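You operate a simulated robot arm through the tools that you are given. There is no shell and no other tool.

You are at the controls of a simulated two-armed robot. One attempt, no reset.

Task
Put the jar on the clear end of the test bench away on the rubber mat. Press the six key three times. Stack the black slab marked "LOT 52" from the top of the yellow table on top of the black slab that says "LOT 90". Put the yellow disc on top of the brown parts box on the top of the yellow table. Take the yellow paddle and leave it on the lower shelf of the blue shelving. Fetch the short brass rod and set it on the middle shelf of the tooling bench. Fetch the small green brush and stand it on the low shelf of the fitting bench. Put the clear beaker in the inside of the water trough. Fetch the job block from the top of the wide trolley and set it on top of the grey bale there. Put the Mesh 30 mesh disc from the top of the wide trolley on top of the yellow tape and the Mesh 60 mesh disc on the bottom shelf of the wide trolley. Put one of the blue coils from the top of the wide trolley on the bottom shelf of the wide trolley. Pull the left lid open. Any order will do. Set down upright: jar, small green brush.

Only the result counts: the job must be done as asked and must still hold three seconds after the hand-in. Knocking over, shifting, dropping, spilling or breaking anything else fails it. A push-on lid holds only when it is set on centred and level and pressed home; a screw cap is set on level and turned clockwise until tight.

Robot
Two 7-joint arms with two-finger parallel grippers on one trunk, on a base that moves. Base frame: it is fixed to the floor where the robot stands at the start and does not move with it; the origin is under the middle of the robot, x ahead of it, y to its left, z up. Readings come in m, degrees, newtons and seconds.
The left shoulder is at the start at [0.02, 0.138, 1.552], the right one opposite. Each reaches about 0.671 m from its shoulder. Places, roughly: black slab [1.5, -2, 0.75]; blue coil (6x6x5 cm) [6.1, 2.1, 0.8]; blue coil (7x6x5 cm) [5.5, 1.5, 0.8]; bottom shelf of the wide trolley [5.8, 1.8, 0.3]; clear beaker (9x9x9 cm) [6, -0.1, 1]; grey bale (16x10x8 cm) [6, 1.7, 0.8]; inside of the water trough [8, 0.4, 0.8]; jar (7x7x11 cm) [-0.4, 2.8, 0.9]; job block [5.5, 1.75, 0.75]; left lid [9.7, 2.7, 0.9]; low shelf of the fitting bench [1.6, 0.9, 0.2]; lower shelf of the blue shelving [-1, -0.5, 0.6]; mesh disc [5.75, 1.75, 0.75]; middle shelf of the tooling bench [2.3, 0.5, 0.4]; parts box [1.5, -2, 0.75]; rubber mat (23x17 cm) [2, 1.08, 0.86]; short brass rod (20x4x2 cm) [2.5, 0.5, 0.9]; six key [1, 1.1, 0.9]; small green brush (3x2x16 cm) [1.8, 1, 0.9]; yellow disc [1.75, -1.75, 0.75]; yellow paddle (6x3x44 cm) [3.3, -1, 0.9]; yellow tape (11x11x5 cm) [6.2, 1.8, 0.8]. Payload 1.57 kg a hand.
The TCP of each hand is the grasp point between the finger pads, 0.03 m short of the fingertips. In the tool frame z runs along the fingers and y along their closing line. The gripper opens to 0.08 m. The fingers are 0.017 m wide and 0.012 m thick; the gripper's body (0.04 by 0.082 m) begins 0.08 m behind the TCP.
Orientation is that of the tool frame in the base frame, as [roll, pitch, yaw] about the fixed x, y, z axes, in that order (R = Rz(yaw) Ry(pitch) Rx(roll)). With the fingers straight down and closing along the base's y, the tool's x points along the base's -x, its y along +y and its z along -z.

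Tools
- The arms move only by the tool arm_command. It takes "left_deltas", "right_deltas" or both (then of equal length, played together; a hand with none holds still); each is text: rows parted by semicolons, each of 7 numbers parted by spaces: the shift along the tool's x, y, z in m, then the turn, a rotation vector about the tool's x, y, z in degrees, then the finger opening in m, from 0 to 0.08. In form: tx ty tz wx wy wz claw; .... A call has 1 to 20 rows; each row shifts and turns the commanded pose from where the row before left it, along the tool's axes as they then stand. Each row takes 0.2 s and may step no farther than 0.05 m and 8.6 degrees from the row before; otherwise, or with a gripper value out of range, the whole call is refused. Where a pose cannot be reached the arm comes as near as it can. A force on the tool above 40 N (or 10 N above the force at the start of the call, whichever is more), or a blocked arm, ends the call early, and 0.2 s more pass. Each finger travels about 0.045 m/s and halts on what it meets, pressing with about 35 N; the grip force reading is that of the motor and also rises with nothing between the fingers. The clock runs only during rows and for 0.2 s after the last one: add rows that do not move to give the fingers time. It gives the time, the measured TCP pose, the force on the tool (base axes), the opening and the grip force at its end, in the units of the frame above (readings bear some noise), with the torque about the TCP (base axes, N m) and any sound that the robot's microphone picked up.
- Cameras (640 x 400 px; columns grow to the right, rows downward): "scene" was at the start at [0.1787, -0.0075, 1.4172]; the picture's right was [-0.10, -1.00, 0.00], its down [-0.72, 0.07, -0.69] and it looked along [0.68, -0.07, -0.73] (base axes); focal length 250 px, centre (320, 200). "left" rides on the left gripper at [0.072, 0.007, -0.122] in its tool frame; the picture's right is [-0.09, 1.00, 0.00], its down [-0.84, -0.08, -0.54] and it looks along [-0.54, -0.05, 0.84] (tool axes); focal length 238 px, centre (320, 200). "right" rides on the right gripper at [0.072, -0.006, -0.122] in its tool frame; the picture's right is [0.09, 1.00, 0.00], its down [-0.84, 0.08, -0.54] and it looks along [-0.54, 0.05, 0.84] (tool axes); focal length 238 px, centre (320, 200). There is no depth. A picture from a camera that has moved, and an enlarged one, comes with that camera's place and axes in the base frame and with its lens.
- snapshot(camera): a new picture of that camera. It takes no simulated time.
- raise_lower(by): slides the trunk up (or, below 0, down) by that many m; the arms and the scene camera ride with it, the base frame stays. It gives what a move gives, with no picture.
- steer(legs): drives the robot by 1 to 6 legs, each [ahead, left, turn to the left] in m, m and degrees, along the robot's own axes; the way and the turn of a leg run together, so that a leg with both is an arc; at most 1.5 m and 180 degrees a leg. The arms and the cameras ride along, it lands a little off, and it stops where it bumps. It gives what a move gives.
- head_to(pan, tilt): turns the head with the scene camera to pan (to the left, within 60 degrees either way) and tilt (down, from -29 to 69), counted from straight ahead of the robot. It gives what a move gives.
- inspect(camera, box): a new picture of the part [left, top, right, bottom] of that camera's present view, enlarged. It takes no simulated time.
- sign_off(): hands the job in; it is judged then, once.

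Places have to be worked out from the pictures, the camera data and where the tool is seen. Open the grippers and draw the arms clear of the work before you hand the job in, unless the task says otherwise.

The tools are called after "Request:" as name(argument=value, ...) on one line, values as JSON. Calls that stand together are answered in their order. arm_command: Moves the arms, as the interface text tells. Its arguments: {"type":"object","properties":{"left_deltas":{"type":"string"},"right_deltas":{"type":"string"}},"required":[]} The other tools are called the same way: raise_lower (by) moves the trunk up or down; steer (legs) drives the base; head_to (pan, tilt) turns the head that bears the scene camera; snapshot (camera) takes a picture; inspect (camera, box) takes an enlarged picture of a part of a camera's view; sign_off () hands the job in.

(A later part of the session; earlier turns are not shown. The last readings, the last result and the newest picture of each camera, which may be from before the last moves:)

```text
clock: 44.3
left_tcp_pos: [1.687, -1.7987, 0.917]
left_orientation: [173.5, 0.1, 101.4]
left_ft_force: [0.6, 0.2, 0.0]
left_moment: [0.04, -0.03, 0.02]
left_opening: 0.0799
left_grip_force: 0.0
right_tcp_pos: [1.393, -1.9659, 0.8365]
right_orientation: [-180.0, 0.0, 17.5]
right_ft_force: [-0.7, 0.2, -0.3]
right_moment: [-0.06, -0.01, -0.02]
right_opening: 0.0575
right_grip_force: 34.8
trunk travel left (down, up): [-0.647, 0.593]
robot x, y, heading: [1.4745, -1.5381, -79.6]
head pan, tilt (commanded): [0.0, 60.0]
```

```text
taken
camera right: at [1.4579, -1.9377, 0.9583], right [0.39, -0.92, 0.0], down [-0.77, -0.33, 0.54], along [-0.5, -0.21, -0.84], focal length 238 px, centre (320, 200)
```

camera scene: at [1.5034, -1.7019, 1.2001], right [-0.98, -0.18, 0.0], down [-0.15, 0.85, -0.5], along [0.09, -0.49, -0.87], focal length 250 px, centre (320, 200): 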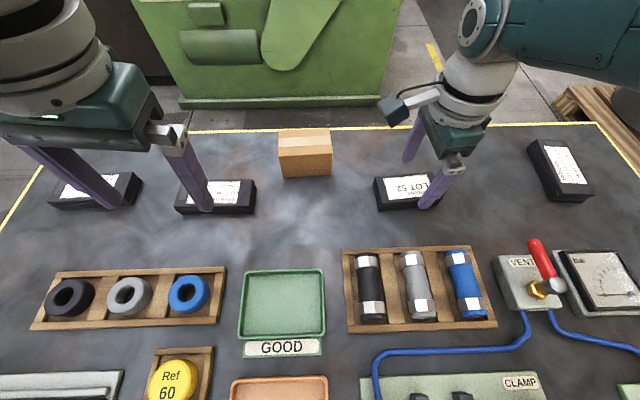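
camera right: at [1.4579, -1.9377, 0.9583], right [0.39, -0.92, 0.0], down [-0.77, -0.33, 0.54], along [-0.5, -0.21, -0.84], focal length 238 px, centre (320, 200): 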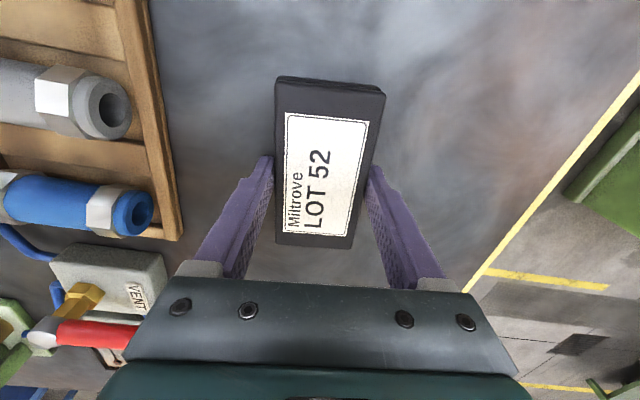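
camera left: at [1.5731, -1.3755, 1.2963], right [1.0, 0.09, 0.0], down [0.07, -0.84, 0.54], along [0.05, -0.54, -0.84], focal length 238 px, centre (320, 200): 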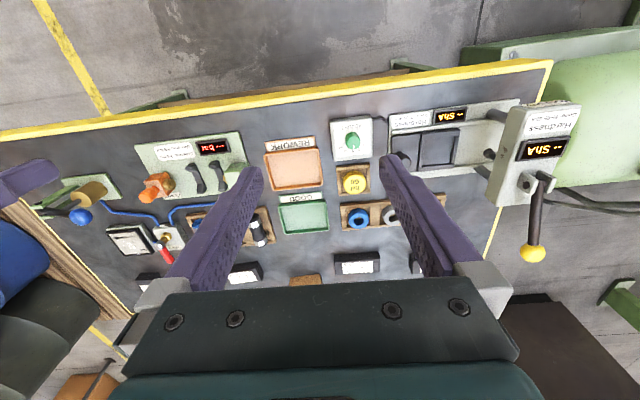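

Grip holds at 57.5 mm. I lift the slab and check what stands near the left hand before shifting sideways.

Request:
arm_command(right_deltas="0 0 -0.02 0 0 0 0.04; 0 0 -0.03 0 0 0 0.04; 0 0 -0.03 0 0 0 0.04")

Request:
head_to(pan=40, tilt=55)

Request:
snapshot(camera="scene")

Request:
snapshot(camera="left")

Request:
snapshot(camera="right")

```text
clock: 45.1
left_tcp_pos: [1.6879, -1.7996, 0.9162]
left_orientation: [173.5, 0.0, 101.4]
left_ft_force: [0.6, -0.2, -0.1]
left_moment: [0.0, 0.02, 0.01]
left_opening: 0.0799
left_grip_force: 0.1
right_tcp_pos: [1.3939, -1.9659, 0.9162]
right_orientation: [-179.9, -0.1, 17.5]
right_ft_force: [1.2, 0.1, -0.3]
right_moment: [-0.01, 0.01, -0.01]
right_opening: 0.0397
right_grip_force: 0.0
trunk travel left (down, up): [-0.647, 0.593]
robot x, y, heading: [1.4734, -1.5361, -80.0]
head pan, tilt (commanded): [0.0, 60.0]
```

```text
clock: 46.2
left_tcp_pos: [1.6884, -1.7996, 0.9167]
left_orientation: [173.5, 0.1, 101.4]
left_ft_force: [0.3, -0.2, 0.0]
left_moment: [-0.02, 0.02, 0.04]
left_opening: 0.0802
left_grip_force: 0.1
right_tcp_pos: [1.3925, -1.9661, 0.9157]
right_orientation: [-179.8, -0.1, 17.5]
right_ft_force: [0.8, -0.8, 0.5]
right_moment: [0.03, 0.01, 0.0]
right_opening: 0.0398
right_grip_force: 0.0
trunk travel left (down, up): [-0.647, 0.593]
robot x, y, heading: [1.4718, -1.5397, -79.8]
head pan, tilt (commanded): [40.0, 55.0]
```

```text
taken
camera scene: at [1.547, -1.6828, 1.1262], right [-0.64, -0.77, 0.0], down [-0.63, 0.52, -0.57], along [0.44, -0.37, -0.82], focal length 250 px, centre (320, 200)
```

scene: 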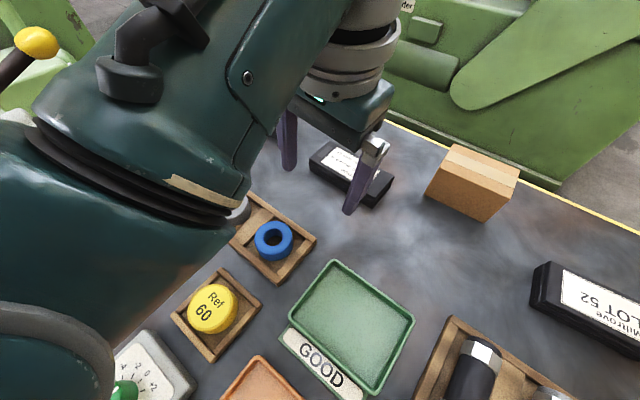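

```text
taken
camera left: at [1.6652, -1.7294, 1.0385], right [0.99, 0.1, 0.11], down [0.03, -0.85, 0.53], along [0.15, -0.52, -0.84], focal length 238 px, centre (320, 200)
```

left: 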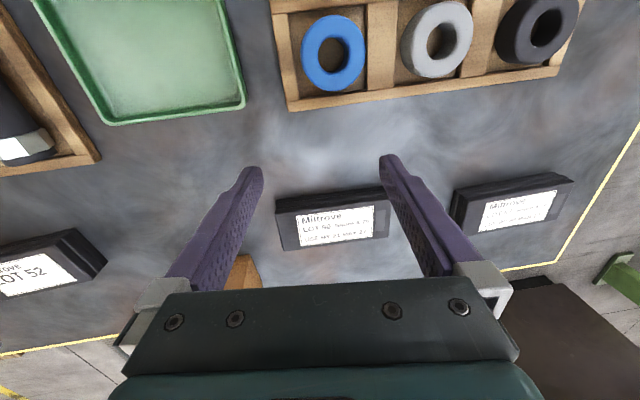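

```text
taken
camera right: at [1.459, -1.9378, 1.0375], right [0.39, -0.92, 0.0], down [-0.77, -0.33, 0.54], along [-0.5, -0.21, -0.84], focal length 238 px, centre (320, 200)
```

right: 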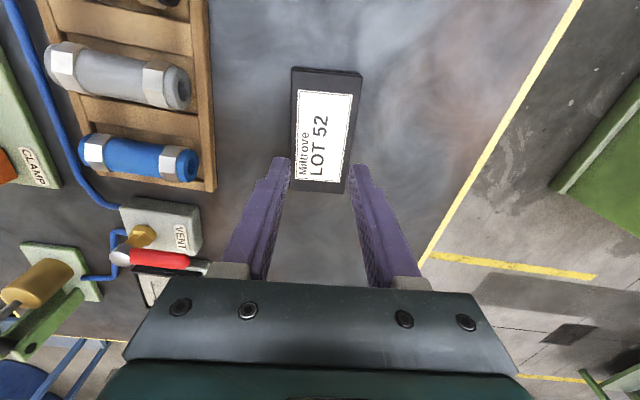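

The fingers slipped off: the slab stayed on the table in place, its top is nearer 0.819 than I thought. I reopen and go down more slowly, feeling for the table, for a deeper grip.

Request:
arm_command(right_deltas="0 0 0 0 0 0 0.08; 0 0 0 0 0 0 0.08; 0 0.002 0.03 0 0 0 0.08; 0 0 0.03 0 0 0 0.08; 0 0 0.02 0 0 0 0.08; 0 0 0.004 0 0 0 0.08; 0 0 0.003 0 0 0 0.08; 0 0 0 0 0 0 0.08")

Request:
snapshot(camera="right")

```text
clock: 48.0
left_tcp_pos: [1.6871, -1.7998, 0.9175]
left_orientation: [173.5, 0.1, 101.4]
left_ft_force: [0.5, 0.9, 0.8]
left_moment: [-0.01, -0.04, 0.0]
left_opening: 0.08
left_grip_force: 0.0
right_tcp_pos: [1.3939, -1.9693, 0.8302]
right_orientation: [180.0, 0.0, 17.4]
right_ft_force: [1.0, 6.2, 25.3]
right_moment: [0.82, 0.2, 0.08]
right_opening: 0.0803
right_grip_force: 0.0
trunk travel left (down, up): [-0.647, 0.593]
robot x, y, heading: [1.4752, -1.5369, -79.5]
head pan, tilt (commanded): [40.0, 55.0]
```

```text
taken
camera right: at [1.4591, -1.9407, 0.9523], right [0.39, -0.92, 0.0], down [-0.78, -0.33, 0.54], along [-0.5, -0.21, -0.84], focal length 238 px, centre (320, 200)
```

right: 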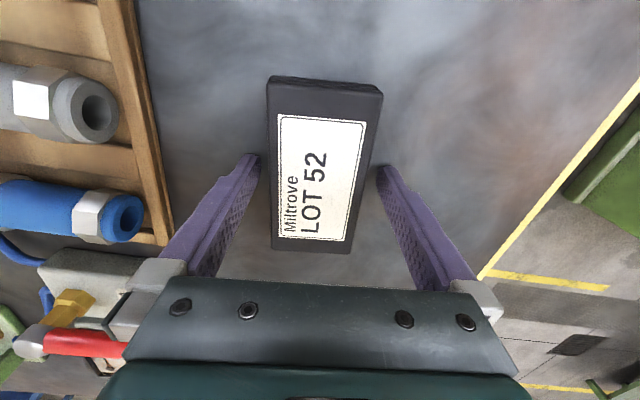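

The tips touched the table: table top is at z≈0.800. I back off 2 mm and close again for a deeper grip, then lift just 2 cm to test.

Request:
arm_command(right_deltas="0 0 -0.003 0 0 0 0.08; 0 0 0 0 0 0 0.05; 0 0 0 0 0 0 0.03; 0 0 0 0 0 0 0.03; 0 0 0 0 0 0 0.03; 0 0 0 0 0 0 0.03")

Request:
arm_command(right_deltas="0 0 -0.005 0 0 0 0.03; 0 0 -0.005 0 0 0 0.03; 0 0 -0.005 0 0 0 0.03; 0 0 -0.005 0 0 0 0.03")

Request:
snapshot(camera="right")

```text
clock: 49.4
left_tcp_pos: [1.6873, -1.7999, 0.9164]
left_orientation: [173.4, 0.1, 101.5]
left_ft_force: [-0.6, -0.3, -0.6]
left_moment: [0.05, 0.01, -0.02]
left_opening: 0.0803
left_grip_force: 0.1
right_tcp_pos: [1.3939, -1.9691, 0.8317]
right_orientation: [-179.9, 0.1, 17.5]
right_ft_force: [0.2, 0.4, -0.2]
right_moment: [-0.02, 0.02, -0.01]
right_opening: 0.0574
right_grip_force: 35.1
trunk travel left (down, up): [-0.647, 0.593]
robot x, y, heading: [1.4755, -1.5399, -79.7]
head pan, tilt (commanded): [40.0, 55.0]
```

```text
clock: 50.4
left_tcp_pos: [1.6884, -1.7996, 0.9162]
left_orientation: [173.4, 0.1, 101.4]
left_ft_force: [0.3, 0.2, 0.1]
left_moment: [-0.02, 0.02, -0.03]
left_opening: 0.0803
left_grip_force: 0.2
right_tcp_pos: [1.3921, -1.9672, 0.8519]
right_orientation: [-179.9, 0.0, 17.6]
right_ft_force: [0.5, 0.3, -3.3]
right_moment: [0.0, 0.02, -0.01]
right_opening: 0.0575
right_grip_force: 35.0
trunk travel left (down, up): [-0.647, 0.593]
robot x, y, heading: [1.4721, -1.5383, -79.6]
head pan, tilt (commanded): [40.0, 55.0]
```

```text
taken
camera right: at [1.4585, -1.9392, 0.9742], right [0.39, -0.92, 0.0], down [-0.77, -0.33, 0.54], along [-0.5, -0.21, -0.84], focal length 238 px, centre (320, 200)
```

right: 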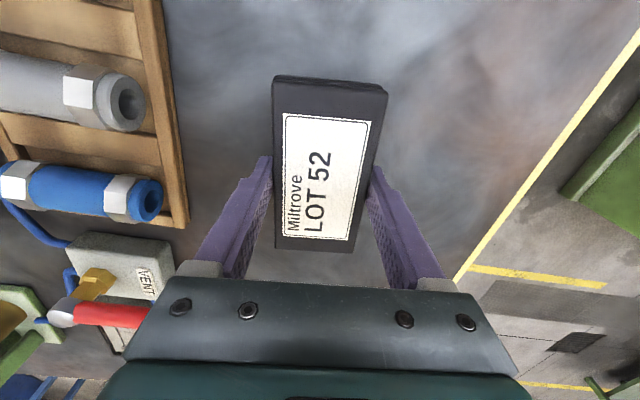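

The slab is held now (about 3.3 N hanging). I lift it further and swing the left hand forward and high out of the way so the base can shift left later.

Request:
arm_command(right_deltas="0 0 -0.005 0 0 0 0.03; 0 0 -0.01 0 0 0 0.03; 0 0 -0.01 0 0 0 0.03; 0 0 -0.01 0 0 0 0.03; 0 0 -0.01 0 0 0 0.03; 0 0 -0.01 0 0 0 0.03; 0 0 -0.01 0 0 0 0.03; 0 0 0 0 0 0 0.03; 0 0 0 0 0 0 0.03; 0 0 0 0 0 0 0.03", left_deltas="-0.025 0 -0.03 6.5 0 0 0.08; -0.025 0 -0.03 0 0 0 0.08; -0.025 0 -0.03 0 0 0 0.08; -0.025 0 -0.03 0 0 0 0.08; 0 0 -0.03 0 0 0 0.08; 0 0 -0.03 0 0 0 0.08; 0 0 -0.03 0 0 0 0.08; 0 0 -0.03 0 0 0 0.08; 0 0 -0.03 0 0 0 0.08; 0 0 -0.03 0 0 0 0.08")

Request:
snapshot(camera="scene")

Request:
snapshot(camera="left")

```text
clock: 52.6
left_tcp_pos: [1.7177, -1.9417, 1.1632]
left_orientation: [-179.9, -2.2, 100.6]
left_ft_force: [-0.6, -0.1, -0.4]
left_moment: [-0.02, -0.01, -0.02]
left_opening: 0.08
left_grip_force: 0.1
left hand out of reach, approached as far as the arm can: row 1, 2, 3, 5, 6, 7, 8
right_tcp_pos: [1.3934, -1.9675, 0.9168]
right_orientation: [-179.8, 0.0, 17.5]
right_ft_force: [-0.8, 0.1, -3.3]
right_moment: [0.0, 0.02, 0.03]
right_opening: 0.0575
right_grip_force: 35.3
trunk travel left (down, up): [-0.647, 0.593]
robot x, y, heading: [1.4741, -1.5375, -79.9]
head pan, tilt (commanded): [40.0, 55.0]
```

```text
taken
camera scene: at [1.5468, -1.6825, 1.1261], right [-0.64, -0.77, 0.0], down [-0.63, 0.52, -0.57], along [0.44, -0.37, -0.82], focal length 250 px, centre (320, 200)
```

scene: 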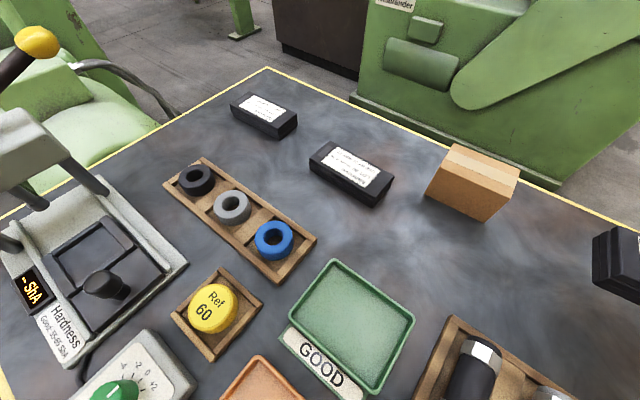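

```text
taken
camera left: at [1.7118, -1.8745, 1.2884], right [1.0, 0.09, -0.01], down [0.08, -0.86, 0.51], along [0.04, -0.51, -0.86], focal length 238 px, centre (320, 200)
```

left: 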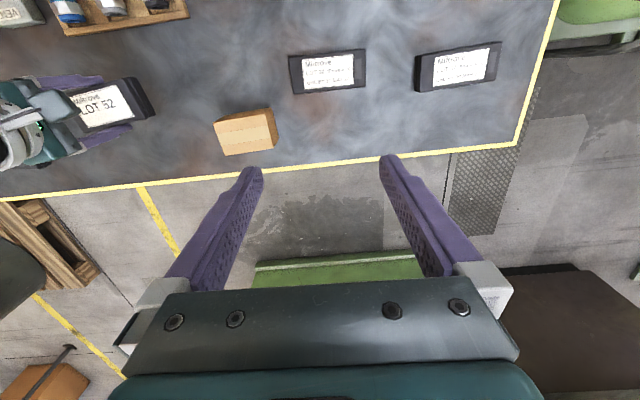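

The view is now clear; the yellow ball of the tester is at about (1.96,-1.64,1.00), below the raised left arm. I zoom in on LOT 90, the disc and the box for precise places.

Request:
inspect(camera="scene", box=[290, 120, 418, 220])

Request:
inspect(camera="scene", box=[400, 120, 540, 230])

Request:
inspect(camera="scene", box=[150, 250, 290, 360])

```text
4.00 times, centred on (354, 170) of scene
camera zoom: at [1.5468, -1.6825, 1.1261], right [-0.64, -0.77, 0.0], down [-0.63, 0.52, -0.57], along [0.44, -0.37, -0.82], focal length 1001 px, centre (184, 320)
```

zoom: 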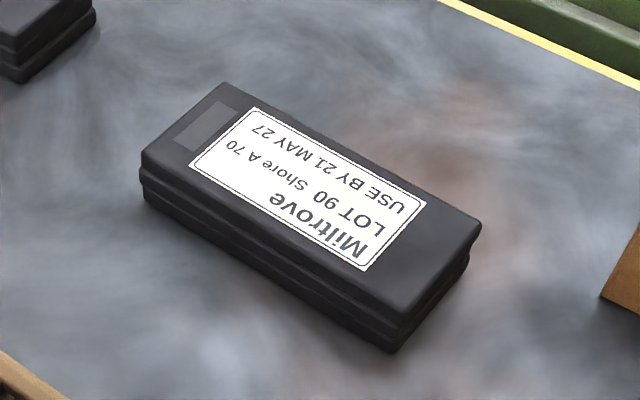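

```text
3.64 times, centred on (470, 175) of scene
camera zoom: at [1.5468, -1.6825, 1.1261], right [-0.64, -0.77, 0.0], down [-0.63, 0.52, -0.57], along [0.44, -0.37, -0.82], focal length 910 px, centre (-226, 291)
```

zoom: 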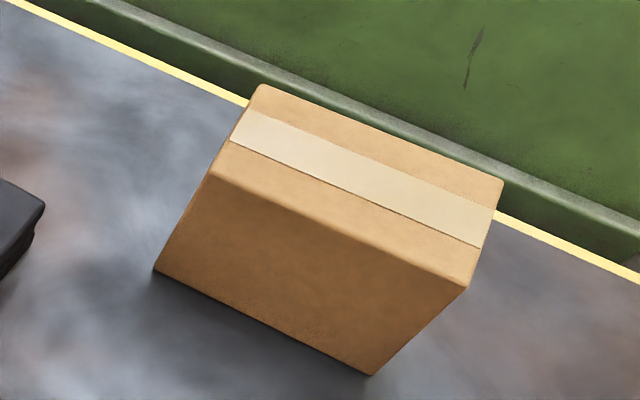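

```text
3.64 times, centred on (220, 305) of scene
camera zoom: at [1.5468, -1.6825, 1.1261], right [-0.64, -0.77, 0.0], down [-0.63, 0.52, -0.57], along [0.44, -0.37, -0.82], focal length 910 px, centre (684, -182)
```

zoom: 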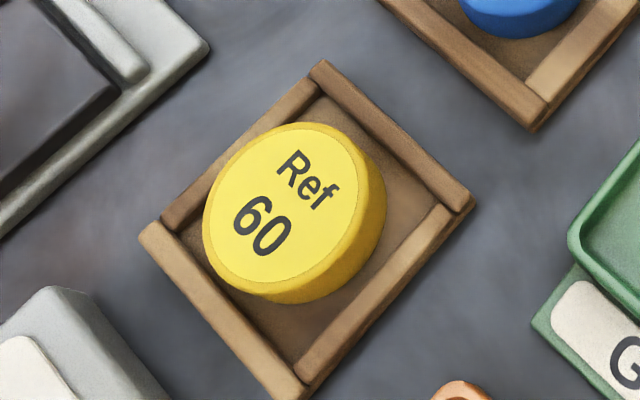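

LOT 90: centre (1.727,-1.897), angle ≈11.8°, top ≈0.825. Parts box top ≈0.862, centre (1.586,-2.009); disc top centre (1.673,-1.628,0.83). I raise the slab 5 cm more and strafe the base 0.25 m left.

Request:
arm_command(right_deltas="0 0 -0.01 0 0 0 0.03; 0 0 -0.01 0 0 0 0.03; 0 0 -0.01 0 0 0 0.03; 0 0 -0.01 0 0 0 0.03; 0 0 -0.01 0 0 0 0.03")

Request:
steer(legs=[[0, 0.25, 0]])

Request:
head_to(pan=0, tilt=60)

Request:
snapshot(camera="scene")

Request:
snapshot(camera="right")

```text
clock: 53.8
left_tcp_pos: [1.72, -1.9437, 1.1625]
left_orientation: [-180.0, -2.2, 100.6]
left_ft_force: [-0.9, -0.2, 0.1]
left_moment: [0.01, -0.04, -0.01]
left_opening: 0.0801
left_grip_force: 0.1
right_tcp_pos: [1.392, -1.9678, 0.9675]
right_orientation: [-180.0, -0.1, 17.4]
right_ft_force: [0.2, 0.7, -3.2]
right_moment: [0.0, 0.01, -0.03]
right_opening: 0.0576
right_grip_force: 35.4
trunk travel left (down, up): [-0.647, 0.593]
robot x, y, heading: [1.4737, -1.5402, -79.8]
head pan, tilt (commanded): [40.0, 55.0]
```

```text
clock: 55.6
left_tcp_pos: [1.9706, -1.8952, 1.1638]
left_orientation: [-179.9, -2.2, 101.2]
left_ft_force: [0.2, -0.2, 0.3]
left_moment: [0.03, 0.02, 0.0]
left_opening: 0.0802
left_grip_force: 0.0
right_tcp_pos: [1.642, -1.9234, 0.9664]
right_orientation: [-179.8, -0.1, 17.7]
right_ft_force: [-0.4, 0.4, -2.6]
right_moment: [0.0, 0.05, 0.06]
right_opening: 0.0574
right_grip_force: 34.6
trunk travel left (down, up): [-0.647, 0.593]
robot x, y, heading: [1.7292, -1.4947, -79.8]
head pan, tilt (commanded): [40.0, 55.0]
```

```text
clock: 56.7
left_tcp_pos: [1.9701, -1.8955, 1.162]
left_orientation: [-179.7, -2.4, 101.1]
left_ft_force: [-0.6, 0.1, -0.2]
left_moment: [0.03, 0.01, 0.0]
left_opening: 0.0798
left_grip_force: 0.1
right_tcp_pos: [1.6421, -1.9235, 0.9666]
right_orientation: [-179.9, 0.0, 17.7]
right_ft_force: [-0.3, -0.6, -2.5]
right_moment: [-0.01, 0.02, 0.0]
right_opening: 0.0575
right_grip_force: 35.0
trunk travel left (down, up): [-0.647, 0.593]
robot x, y, heading: [1.7229, -1.4941, -79.6]
head pan, tilt (commanded): [0.0, 60.0]
```

```text
taken
camera scene: at [1.7514, -1.6568, 1.1202], right [-0.98, -0.18, 0.0], down [-0.16, 0.85, -0.5], along [0.09, -0.49, -0.87], focal length 250 px, centre (320, 200)
```

scene: 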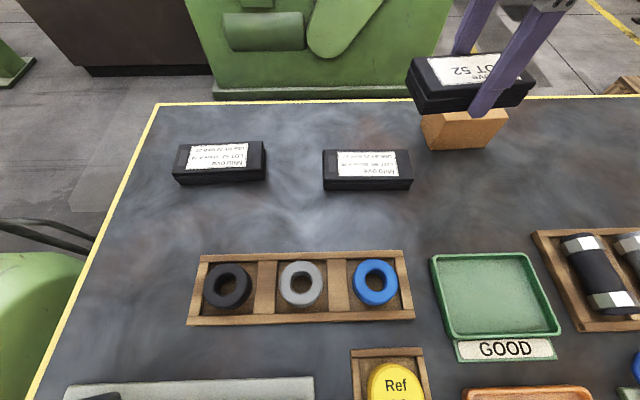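

```text
taken
camera right: at [1.7073, -1.8949, 1.0894], right [0.39, -0.92, 0.0], down [-0.77, -0.33, 0.54], along [-0.5, -0.21, -0.84], focal length 238 px, centre (320, 200)
```

right: 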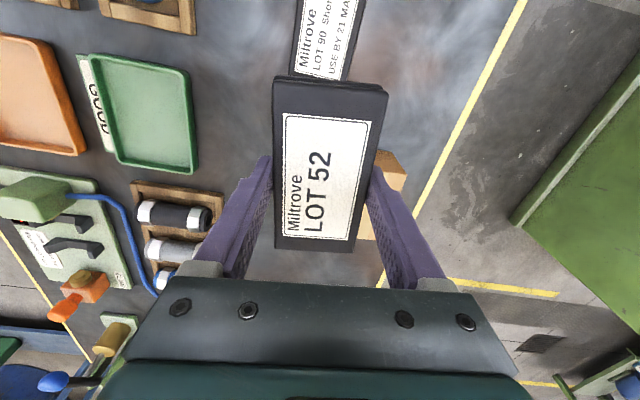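

LOT 90 confirmed at (1.724..1.727,-1.897). I move the held slab over it, turn to 11.8°, and lower to just above.

Request:
arm_command(right_deltas="0.0228 0.0002 0 0 0 1.5 0.03; 0.0228 0.0002 0 0 0 1.5 0.03; 0.0228 0.0002 0 0 0 1.5 0.03; 0.0228 0.0002 0 0 0 1.4 0.03; 0 0 0.02 0 0 0 0.03; 0 0 0.02 0 0 0 0.03; 0 0 0.02 0 0 0 0.03; 0 0 0.02 0 0 0 0.03; 0 0 0.01 0 0 0 0.03; 0 0 0 0 0 0 0.03")

Request:
snapshot(camera="right")

Request:
inspect(camera="scene", box=[280, 90, 440, 210])

```text
clock: 58.9
left_tcp_pos: [1.9704, -1.8951, 1.1619]
left_orientation: [-179.8, -2.3, 101.1]
left_ft_force: [-0.5, -0.4, -0.7]
left_moment: [-0.01, -0.03, -0.03]
left_opening: 0.0801
left_grip_force: 0.0
right_tcp_pos: [1.73, -1.8993, 0.8763]
right_orientation: [-179.9, 0.0, 11.8]
right_ft_force: [0.0, -0.3, -2.3]
right_moment: [0.06, 0.01, 0.0]
right_opening: 0.0575
right_grip_force: 34.8
trunk travel left (down, up): [-0.647, 0.593]
robot x, y, heading: [1.7232, -1.4933, -79.4]
head pan, tilt (commanded): [0.0, 60.0]
```

```text
taken
camera right: at [1.7979, -1.8783, 0.9987], right [0.29, -0.96, 0.0], down [-0.8, -0.25, 0.54], along [-0.52, -0.16, -0.84], focal length 238 px, centre (320, 200)
```

right: 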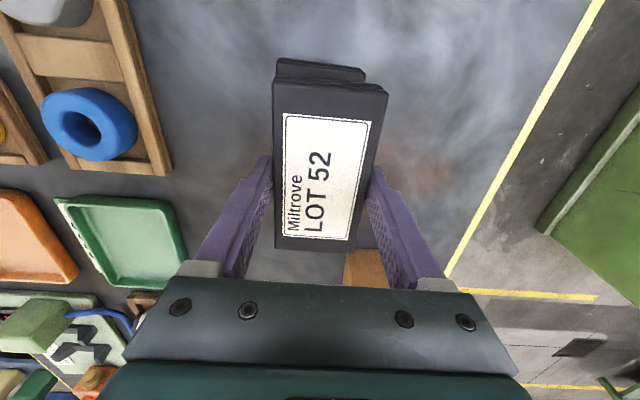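

```text
3.33 times, centred on (360, 150) of scene
camera zoom: at [1.7513, -1.6568, 1.1201], right [-0.98, -0.18, 0.0], down [-0.16, 0.85, -0.5], along [0.09, -0.49, -0.87], focal length 834 px, centre (187, 367)
```

zoom: 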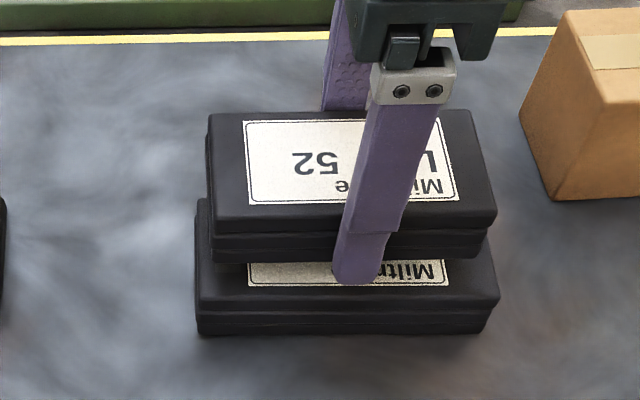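

Well aligned. I lower the last 18–20 mm in small steps, feeling for contact.

Request:
arm_command(right_deltas="0 -0.002 0.005 0 0 0 0.03; 0 0 0.005 0 0 0 0.03; 0 0 0.005 0 0 0 0.03; 0 0 0.003 0 0 0 0.03; 0 0 0.002 0 0 0 0.03; 0 0 0 0 0 0 0.03")

```text
clock: 60.1
left_tcp_pos: [1.9704, -1.8961, 1.162]
left_orientation: [-179.8, -2.5, 101.0]
left_ft_force: [-0.2, -0.1, -0.5]
left_moment: [0.03, -0.02, -0.02]
left_opening: 0.08
left_grip_force: 0.1
right_tcp_pos: [1.7309, -1.8974, 0.8599]
right_orientation: [-179.8, -0.1, 11.9]
right_ft_force: [-3.5, 9.0, 18.6]
right_moment: [0.07, -0.01, 0.01]
right_opening: 0.0572
right_grip_force: 35.0
trunk travel left (down, up): [-0.647, 0.593]
robot x, y, heading: [1.72, -1.4933, -79.5]
head pan, tilt (commanded): [0.0, 60.0]
stopped in row 6 (right hand): the force on the tool passed its limit at 44 N (the readings are from after the stop); the commanded pose is now the measured one
```

Contact: the slab rests on LOT 90. I ease off 2 mm, open the fingers, and lift clear.

Request:
arm_command(right_deltas="0 0 -0.001 0 0 0 0.03; 0 0 0 0 0 0 0.06; 0 0 0 0 0 0 0.07; 0 0 0 0 0 0 0.08; 0 0 0 0 0 0 0.08; 0 0 -0.01 0 0 0 0.08; 0 0 -0.02 0 0 0 0.08; 0 0 -0.03 0 0 0 0.08; 0 0 -0.03 0 0 0 0.08")

Request:
snapshot(camera="right")

Request:
snapshot(camera="scene")

```text
clock: 62.1
left_tcp_pos: [1.9705, -1.895, 1.1619]
left_orientation: [-179.8, -2.4, 101.1]
left_ft_force: [0.6, -0.3, 0.1]
left_moment: [-0.03, 0.01, 0.0]
left_opening: 0.0797
left_grip_force: 0.0
right_tcp_pos: [1.7224, -1.9043, 0.951]
right_orientation: [179.9, 0.6, 11.1]
right_ft_force: [0.0, -0.5, 0.4]
right_moment: [0.04, 0.0, 0.02]
right_opening: 0.0801
right_grip_force: 0.1
trunk travel left (down, up): [-0.647, 0.593]
robot x, y, heading: [1.7224, -1.4943, -79.7]
head pan, tilt (commanded): [0.0, 60.0]
```

```text
taken
camera right: at [1.7922, -1.8826, 1.073], right [0.28, -0.96, 0.0], down [-0.8, -0.23, 0.55], along [-0.53, -0.16, -0.84], focal length 238 px, centre (320, 200)
```

right: 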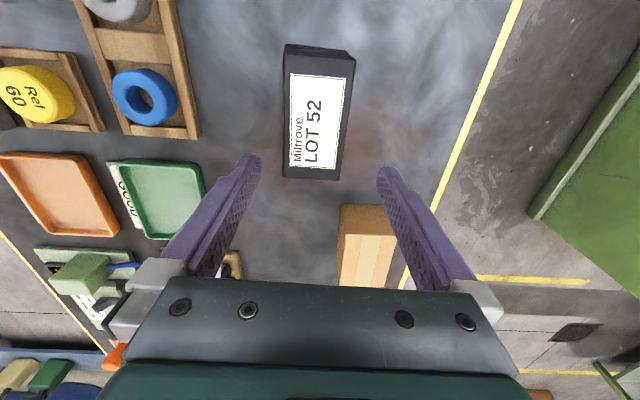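

```text
taken
camera scene: at [1.7513, -1.6568, 1.1202], right [-0.98, -0.18, 0.0], down [-0.16, 0.85, -0.5], along [0.09, -0.49, -0.87], focal length 250 px, centre (320, 200)
```

scene: 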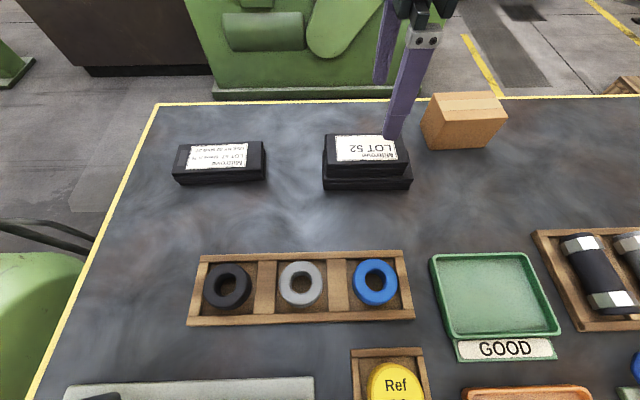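

LOT 52 rests squarely on LOT 90. Next the disc: I back off 0.22 m so the right hand comes near it, and look.

Request:
steer(legs=[[-0.22, 0, 0]])

Request:
snapshot(camera="right")

Request:
snapshot(camera="scene")

```text
clock: 63.8
left_tcp_pos: [1.9292, -1.6801, 1.1604]
left_orientation: [-179.7, -2.4, 101.2]
left_ft_force: [-0.2, 0.7, 0.6]
left_moment: [0.0, -0.02, 0.0]
left_opening: 0.08
left_grip_force: 0.0
right_tcp_pos: [1.682, -1.6865, 0.9468]
right_orientation: [-179.9, 0.7, 11.2]
right_ft_force: [-0.5, -0.3, 0.0]
right_moment: [0.0, 0.01, 0.0]
right_opening: 0.0801
right_grip_force: 0.0
trunk travel left (down, up): [-0.647, 0.593]
robot x, y, heading: [1.6829, -1.276, -79.7]
head pan, tilt (commanded): [0.0, 60.0]
```

```text
taken
camera right: at [1.7517, -1.6656, 1.0693], right [0.28, -0.96, 0.0], down [-0.8, -0.24, 0.55], along [-0.53, -0.15, -0.83], focal length 238 px, centre (320, 200)
```

right: 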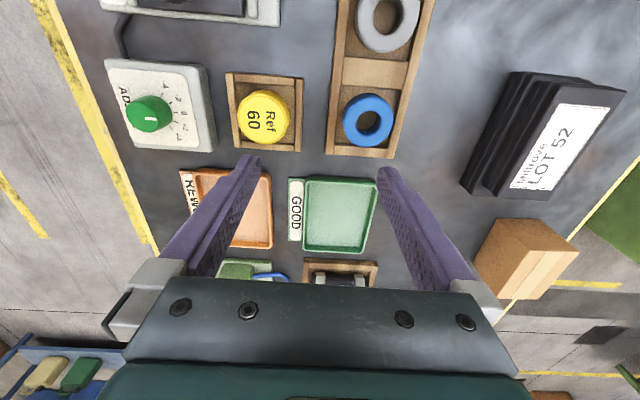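

```text
taken
camera scene: at [1.7114, -1.4413, 1.1202], right [-0.98, -0.18, 0.0], down [-0.16, 0.85, -0.5], along [0.09, -0.49, -0.87], focal length 250 px, centre (320, 200)
```

scene: 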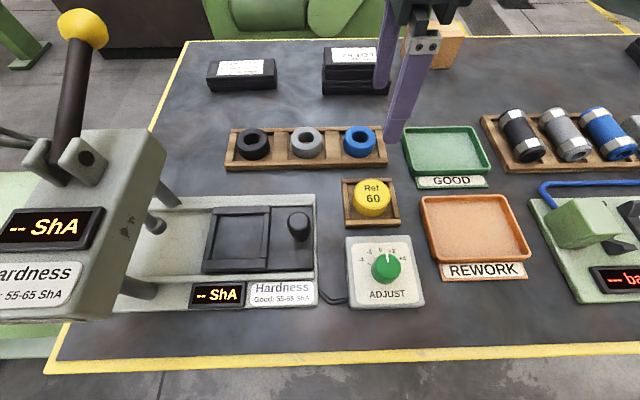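

I zoom into the disc and its tray from the right camera to judge the gaps for the fingers.

Request:
inspect(camera="right", box=[210, 60, 320, 160])

Request:
inspect(camera="scene", box=[330, 165, 420, 235])

```text
4.00 times, centred on (265, 110) of right
camera zoom: at [1.7517, -1.6656, 1.0693], right [0.28, -0.96, 0.0], down [-0.8, -0.24, 0.55], along [-0.53, -0.15, -0.83], focal length 953 px, centre (540, 560)
```

zoom: 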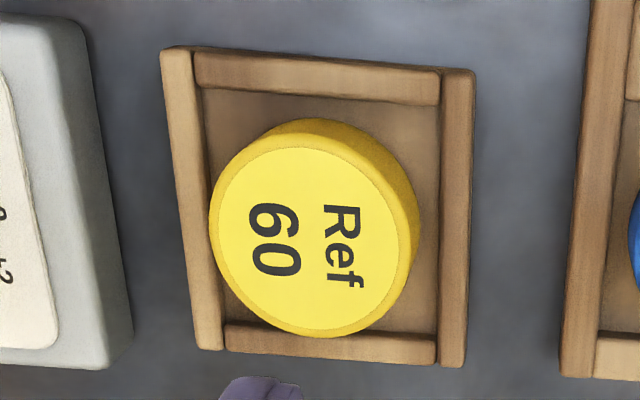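

```text
5.71 times, centred on (375, 200) of scene
camera zoom: at [1.7114, -1.4413, 1.1202], right [-0.98, -0.18, 0.0], down [-0.16, 0.85, -0.5], along [0.09, -0.49, -0.87], focal length 1430 px, centre (6, 200)
```

zoom: 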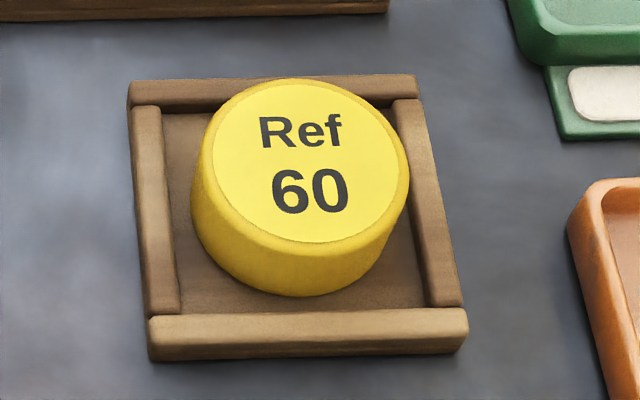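

Disc top centre confirmed at (1.673,-1.628,0.83), tray rims at about 0.812, with only ~5 mm gaps, so I will grip it above the rims. I move over it and come down part way.

Request:
arm_command(right_deltas="0.0012 -0.0296 0 0 0.7 0 0.08; 0.0013 -0.0295 0 0 0 0 0.08; 0 0 0.02 0 0 0 0.08; 0 0 0.02 0 0 0 0.08; 0 0 0.02 0 0 0 0.08; 0 0 0.015 0 0 0 0.08; 0 0 0 0 0 0 0.08")

Request:
snapshot(camera="right")

Request:
inspect(camera="scene", box=[310, 130, 450, 240])

```text
clock: 65.6
left_tcp_pos: [1.9309, -1.6796, 1.1612]
left_orientation: [-179.8, -2.5, 101.1]
left_ft_force: [-0.3, -0.1, -0.5]
left_moment: [0.02, -0.03, 0.0]
left_opening: 0.0801
left_grip_force: 0.0
right_tcp_pos: [1.6313, -1.6425, 0.8673]
right_orientation: [179.7, 4.5, 9.6]
right_ft_force: [0.2, -0.1, 0.7]
right_moment: [-0.05, 0.02, 0.03]
right_opening: 0.0802
right_grip_force: 0.0
trunk travel left (down, up): [-0.647, 0.593]
robot x, y, heading: [1.6821, -1.2819, -79.4]
head pan, tilt (commanded): [0.0, 60.0]
stopped in row 7 (right hand): the arm was blocked; the commanded pose is now the measured one
```

```text
taken
camera right: at [1.7102, -1.6202, 0.9831], right [0.25, -0.97, 0.0], down [-0.77, -0.2, 0.61], along [-0.59, -0.15, -0.79], focal length 238 px, centre (320, 200)
```

right: 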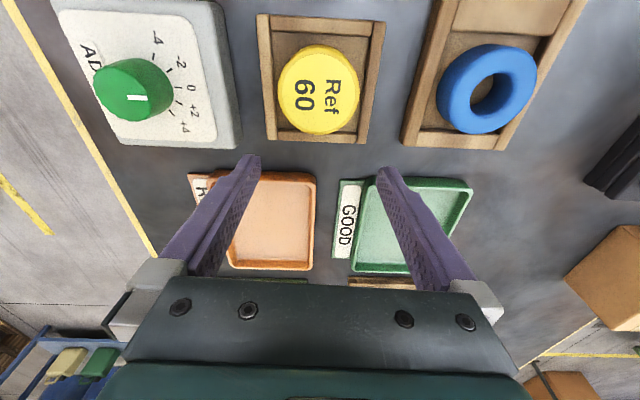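

```text
3.64 times, centred on (380, 185) of scene
camera zoom: at [1.7112, -1.4414, 1.1202], right [-0.98, -0.18, 0.0], down [-0.16, 0.85, -0.5], along [0.09, -0.49, -0.87], focal length 910 px, centre (102, 254)
```

zoom: 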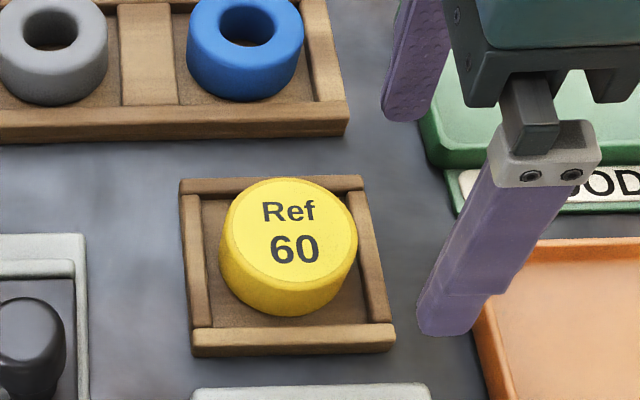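

The arm stalled short (a joint limit at this close stance), with no contact. I raise the hand, back the base off 6 cm and left 8 cm so the disc lies straight ahead of the right shoulder.

Request:
arm_command(right_deltas="0 0 -0.03 0 0 0 0.08; 0 0 -0.03 0 0 0 0.08; 0 0 0 0 0 0 0.08")

Request:
steer(legs=[[-0.06, 0.08, 0]])

```text
clock: 66.6
left_tcp_pos: [1.9296, -1.6807, 1.1607]
left_orientation: [-179.8, -2.5, 101.1]
left_ft_force: [0.6, 1.2, 0.3]
left_moment: [0.03, 0.02, 0.0]
left_opening: 0.0801
left_grip_force: 0.0
right_tcp_pos: [1.6076, -1.6478, 0.9236]
right_orientation: [179.5, 8.2, 8.0]
right_ft_force: [-0.6, -0.1, 0.3]
right_moment: [0.0, 0.02, -0.01]
right_opening: 0.08
right_grip_force: 0.0
trunk travel left (down, up): [-0.647, 0.593]
robot x, y, heading: [1.6844, -1.2775, -79.5]
head pan, tilt (commanded): [0.0, 60.0]
stopped in row 3 (right hand): the arm was blocked; the commanded pose is now the measured one
```

```text
clock: 67.7
left_tcp_pos: [1.9978, -1.6082, 1.1603]
left_orientation: [-179.8, -2.5, 101.0]
left_ft_force: [-0.3, -0.2, -0.3]
left_moment: [-0.04, 0.02, 0.02]
left_opening: 0.08
left_grip_force: 0.1
right_tcp_pos: [1.6746, -1.5739, 0.9229]
right_orientation: [179.6, 8.1, 8.0]
right_ft_force: [-0.1, 0.6, 0.1]
right_moment: [-0.01, 0.02, 0.0]
right_opening: 0.0801
right_grip_force: 0.1
trunk travel left (down, up): [-0.647, 0.593]
robot x, y, heading: [1.751, -1.2063, -79.7]
head pan, tilt (commanded): [0.0, 60.0]
```

I move the hand forward to over the disc while straightening the tilt.

Request:
arm_command(right_deltas="-0.003 0.018 0 0 2.7 -1 0.08; -0.003 0.018 0 0 2.7 -1 0.08; -0.003 0.018 0 0 2.7 -1 0.08; 0 0 0 0 0 0 0.08")

Request:
snapshot(camera="right")

```text
clock: 68.7
left_tcp_pos: [1.9977, -1.6077, 1.1606]
left_orientation: [-179.8, -2.5, 101.0]
left_ft_force: [0.4, 0.1, -0.5]
left_moment: [-0.01, -0.01, -0.01]
left_opening: 0.08
left_grip_force: 0.1
right_tcp_pos: [1.6732, -1.6294, 0.9232]
right_orientation: [179.9, 0.0, 11.1]
right_ft_force: [0.3, -0.4, 0.1]
right_moment: [-0.01, 0.02, 0.01]
right_opening: 0.08
right_grip_force: 0.0
trunk travel left (down, up): [-0.647, 0.593]
robot x, y, heading: [1.7496, -1.2046, -79.5]
head pan, tilt (commanded): [0.0, 60.0]
```

```text
taken
camera right: at [1.7425, -1.6075, 1.0463], right [0.28, -0.96, 0.0], down [-0.81, -0.24, 0.54], along [-0.52, -0.16, -0.84], focal length 238 px, centre (320, 200)
```

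right: 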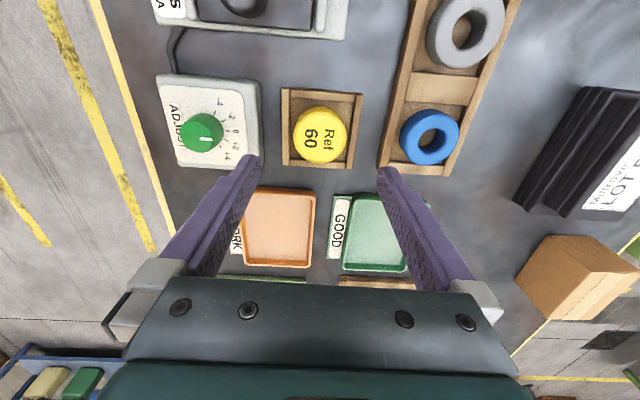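

Now aligned over the disc. I narrow the fingers to 66 mm to clear the neighbours and descend so the tips stop just above the tray rims.

Request:
arm_command(right_deltas="0 -0.001 0 0 0 0 0.066; 0 0 0.02 0 0 0 0.066; 0 0 0.02 0 0 0 0.066; 0 0 0.02 0 0 0 0.066; 0 0 0.01 0 0 0 0.066; 0 0 0.005 0 0 0 0.066; 0 0 0 0 0 0 0.066")

Request:
snapshot(camera="right")

Request:
inspect(camera="scene", box=[330, 90, 470, 200])

```text
clock: 70.3
left_tcp_pos: [1.9963, -1.607, 1.1611]
left_orientation: [-179.8, -2.5, 100.9]
left_ft_force: [0.6, -0.6, -0.2]
left_moment: [-0.04, -0.02, -0.01]
left_opening: 0.0801
left_grip_force: 0.0
right_tcp_pos: [1.6738, -1.6293, 0.8483]
right_orientation: [179.9, 0.0, 11.1]
right_ft_force: [0.2, 0.6, 0.9]
right_moment: [-0.01, 0.0, -0.01]
right_opening: 0.0663
right_grip_force: 0.1
trunk travel left (down, up): [-0.647, 0.593]
robot x, y, heading: [1.7497, -1.2041, -79.4]
head pan, tilt (commanded): [0.0, 60.0]
```

```text
taken
camera right: at [1.7421, -1.6072, 0.971], right [0.28, -0.96, 0.0], down [-0.81, -0.23, 0.54], along [-0.52, -0.16, -0.84], focal length 238 px, centre (320, 200)
```

right: 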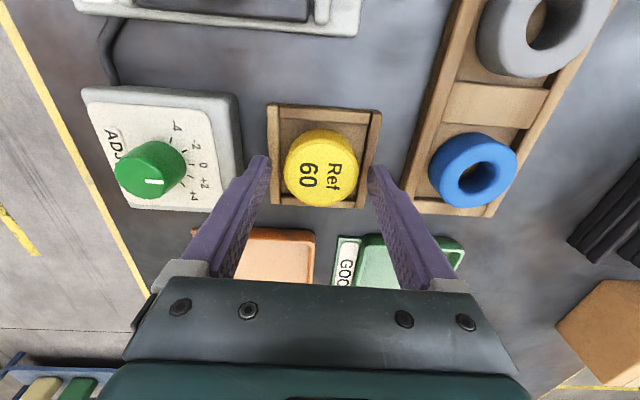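

```text
3.64 times, centred on (400, 145) of scene
camera zoom: at [1.7779, -1.3688, 1.1202], right [-0.98, -0.18, 0.0], down [-0.16, 0.85, -0.5], along [0.09, -0.49, -0.87], focal length 910 px, centre (29, 400)
```

zoom: 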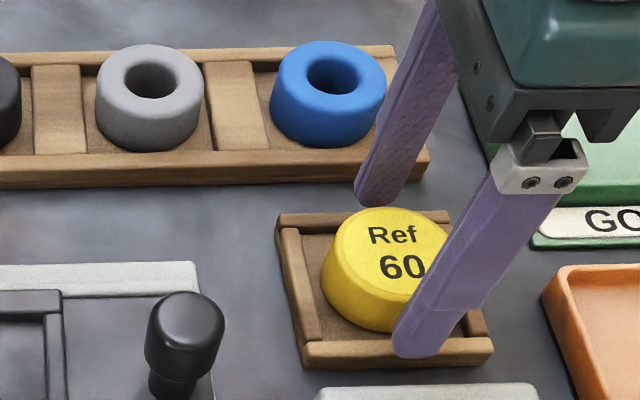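

The disc is between the fingers. I shift 3 mm, lower 4 mm more, and close gently.

Request:
arm_command(right_deltas="0.003 0 0.002 0 0 0 0.066; 0 0 0.002 0 0 0 0.066; 0 0 0 0 0 0 0.05; 0 0 0 0 0 0 0.03; 0 0 0 0 0 0 0.03; 0 0 0 0 0 0 0.03")

Request:
arm_command(right_deltas="0 0 -0.004 0 0 0 0.03; 0 0 -0.004 0 0 0 0.03; 0 0 -0.004 0 0 0 0.03; 0 0 -0.004 0 0 0 0.03; 0 0 -0.006 0 0 0 0.03")

Request:
snapshot(camera="right")

```text
clock: 71.7
left_tcp_pos: [1.9966, -1.6071, 1.1616]
left_orientation: [-179.8, -2.5, 101.0]
left_ft_force: [-0.9, -0.3, -0.3]
left_moment: [-0.01, 0.02, 0.01]
left_opening: 0.08
left_grip_force: 0.1
right_tcp_pos: [1.6767, -1.6271, 0.844]
right_orientation: [179.8, 0.2, 11.2]
right_ft_force: [-0.3, -0.4, 0.4]
right_moment: [0.0, -0.03, -0.01]
right_opening: 0.048
right_grip_force: 34.9
trunk travel left (down, up): [-0.647, 0.593]
robot x, y, heading: [1.7507, -1.206, -79.8]
head pan, tilt (commanded): [0.0, 60.0]
```

```text
clock: 72.9
left_tcp_pos: [1.9965, -1.6083, 1.1608]
left_orientation: [-179.8, -2.5, 101.0]
left_ft_force: [0.1, -0.6, 0.5]
left_moment: [-0.02, -0.01, -0.01]
left_opening: 0.0803
left_grip_force: 0.0
right_tcp_pos: [1.677, -1.6267, 0.8661]
right_orientation: [179.8, 0.2, 11.1]
right_ft_force: [-0.4, -0.5, -0.9]
right_moment: [-0.02, 0.01, 0.0]
right_opening: 0.0479
right_grip_force: 35.2
trunk travel left (down, up): [-0.647, 0.593]
robot x, y, heading: [1.7448, -1.2062, -79.5]
head pan, tilt (commanded): [0.0, 60.0]
```

```text
taken
camera right: at [1.7448, -1.6062, 0.9891], right [0.28, -0.96, 0.0], down [-0.81, -0.23, 0.54], along [-0.52, -0.16, -0.84], focal length 238 px, centre (320, 200)
```

right: 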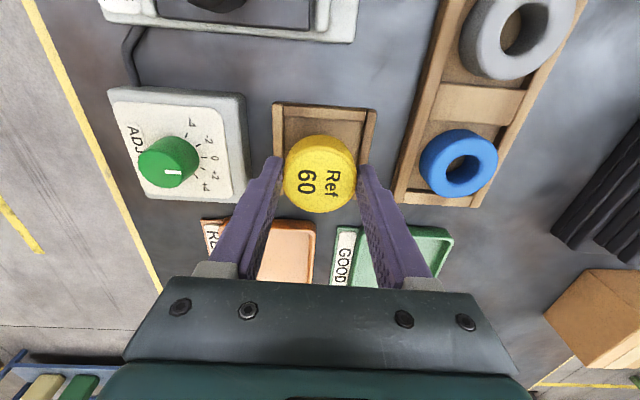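

Disc held at 48 mm. I lift it well clear and drive the base ahead 0.36 m and right 0.154 m, which brings the disc over the parts box.

Request:
arm_command(right_deltas="0 0 -0.01 0 0 0 0.03; 0 0 -0.015 0 0 0 0.03; 0 0 -0.02 0 0 0 0.03; 0 0 -0.02 0 0 0 0.03; 0 0 -0.02 0 0 0 0.03; 0 0 -0.02 0 0 0 0.03; 0 0 -0.01 0 0 0 0.03")

Request:
steer(legs=[[0.36, -0.154, 0]])

Request:
snapshot(camera="right")

Request:
snapshot(camera="scene")

```text
clock: 74.5
left_tcp_pos: [1.9967, -1.6074, 1.1612]
left_orientation: [-179.8, -2.5, 101.0]
left_ft_force: [0.2, 0.2, 0.3]
left_moment: [-0.01, 0.01, -0.01]
left_opening: 0.08
left_grip_force: 0.0
right_tcp_pos: [1.6756, -1.6259, 0.9814]
right_orientation: [179.8, 0.0, 11.0]
right_ft_force: [0.4, 0.5, -0.7]
right_moment: [-0.02, -0.01, 0.05]
right_opening: 0.0476
right_grip_force: 35.0
trunk travel left (down, up): [-0.647, 0.593]
robot x, y, heading: [1.751, -1.2053, -79.7]
head pan, tilt (commanded): [0.0, 60.0]
```

```text
clock: 77.0
left_tcp_pos: [1.9134, -1.989, 1.1615]
left_orientation: [-179.8, -2.4, 101.3]
left_ft_force: [-1.2, 0.2, 0.2]
left_moment: [0.03, 0.01, 0.0]
left_opening: 0.0797
left_grip_force: 0.1
right_tcp_pos: [1.5916, -2.009, 0.9816]
right_orientation: [179.8, 0.1, 11.3]
right_ft_force: [0.0, 0.3, -1.0]
right_moment: [-0.03, -0.02, -0.01]
right_opening: 0.0476
right_grip_force: 35.2
trunk travel left (down, up): [-0.647, 0.593]
robot x, y, heading: [1.662, -1.5879, -79.2]
head pan, tilt (commanded): [0.0, 60.0]
```

```text
taken
camera right: at [1.6608, -1.9875, 1.104], right [0.28, -0.96, 0.0], down [-0.81, -0.24, 0.54], along [-0.52, -0.16, -0.84], focal length 238 px, centre (320, 200)
```

right: 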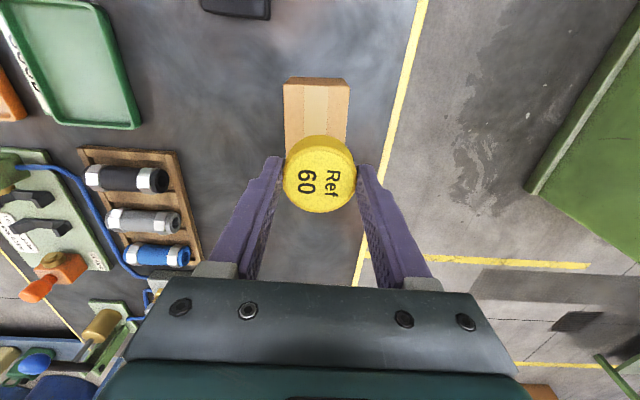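

```text
taken
camera scene: at [1.6931, -1.7505, 1.1202], right [-0.98, -0.18, 0.0], down [-0.16, 0.85, -0.5], along [0.09, -0.49, -0.87], focal length 250 px, centre (320, 200)
```

scene: 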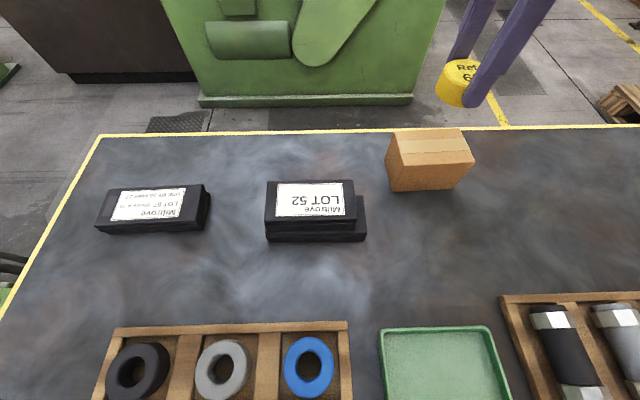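

The disc hangs almost over the box centre (1.587,-2.009). I nudge 4 mm and lower to near the box top.

Request:
arm_command(right_deltas="-0.0044 0 0.01 0 0 0 0.03; 0 0 0.02 0 0 0 0.03; 0 0 0.02 0 0 0 0.03; 0 0 0.015 0 0 0 0.03; 0 0 0.005 0 0 0 0.03; 0 0 0 0 0 0 0.03")

Request:
snapshot(camera="right")

Request:
inspect(camera="scene", box=[370, 80, 510, 210])

```text
clock: 78.4
left_tcp_pos: [1.9123, -1.9892, 1.1607]
left_orientation: [-179.8, -2.5, 101.2]
left_ft_force: [1.2, 1.0, -0.1]
left_moment: [-0.01, -0.03, 0.01]
left_opening: 0.08
left_grip_force: 0.0
right_tcp_pos: [1.5894, -2.0101, 0.912]
right_orientation: [179.9, 0.0, 11.3]
right_ft_force: [-1.0, 0.0, -0.2]
right_moment: [0.02, 0.01, -0.02]
right_opening: 0.0476
right_grip_force: 35.0
trunk travel left (down, up): [-0.647, 0.593]
robot x, y, heading: [1.662, -1.5821, -79.1]
head pan, tilt (commanded): [0.0, 60.0]
```

```text
taken
camera right: at [1.6567, -1.9882, 1.0343], right [0.28, -0.96, 0.0], down [-0.81, -0.24, 0.54], along [-0.52, -0.16, -0.84], focal length 238 px, centre (320, 200)
```

right: 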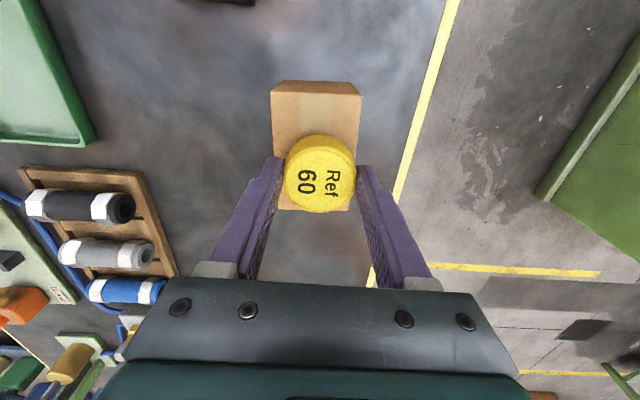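

```text
3.08 times, centred on (440, 145) of scene
camera zoom: at [1.6931, -1.7505, 1.1202], right [-0.98, -0.18, 0.0], down [-0.16, 0.85, -0.5], along [0.09, -0.49, -0.87], focal length 770 px, centre (-49, 369)
```

zoom: 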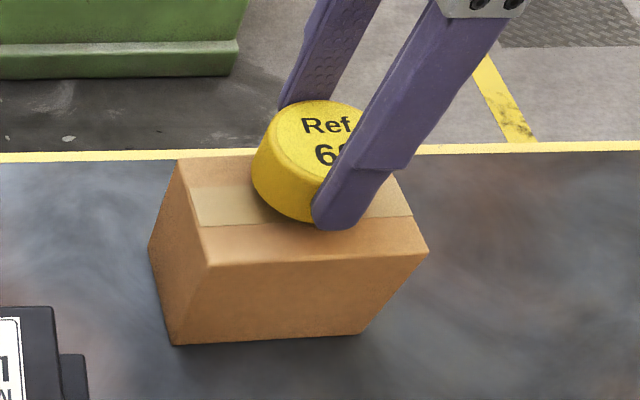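

The disc hovers about 1 cm above the box, centred within a few millimetres. I lower in 3 mm steps until it rests.

Request:
arm_command(right_deltas="0.001 -0.002 0.003 0 0 0 0.03; 0 0 0.003 0 0 0 0.03; 0 0 0.002 0 0 0 0.03; 0 0 0.002 0 0 0 0.03; 0 0 0 0 0 0 0.03")

```text
clock: 79.6
left_tcp_pos: [1.9127, -1.9893, 1.161]
left_orientation: [-179.8, -2.4, 101.2]
left_ft_force: [-0.1, 0.0, -0.5]
left_moment: [0.02, 0.03, -0.01]
left_opening: 0.0799
left_grip_force: 0.1
right_tcp_pos: [1.5892, -2.0094, 0.9031]
right_orientation: [179.7, 0.1, 11.2]
right_ft_force: [0.3, 11.4, 31.3]
right_moment: [0.43, 0.07, -0.03]
right_opening: 0.0477
right_grip_force: 35.1
trunk travel left (down, up): [-0.647, 0.593]
robot x, y, heading: [1.6605, -1.588, -79.5]
head pan, tilt (commanded): [0.0, 60.0]
```

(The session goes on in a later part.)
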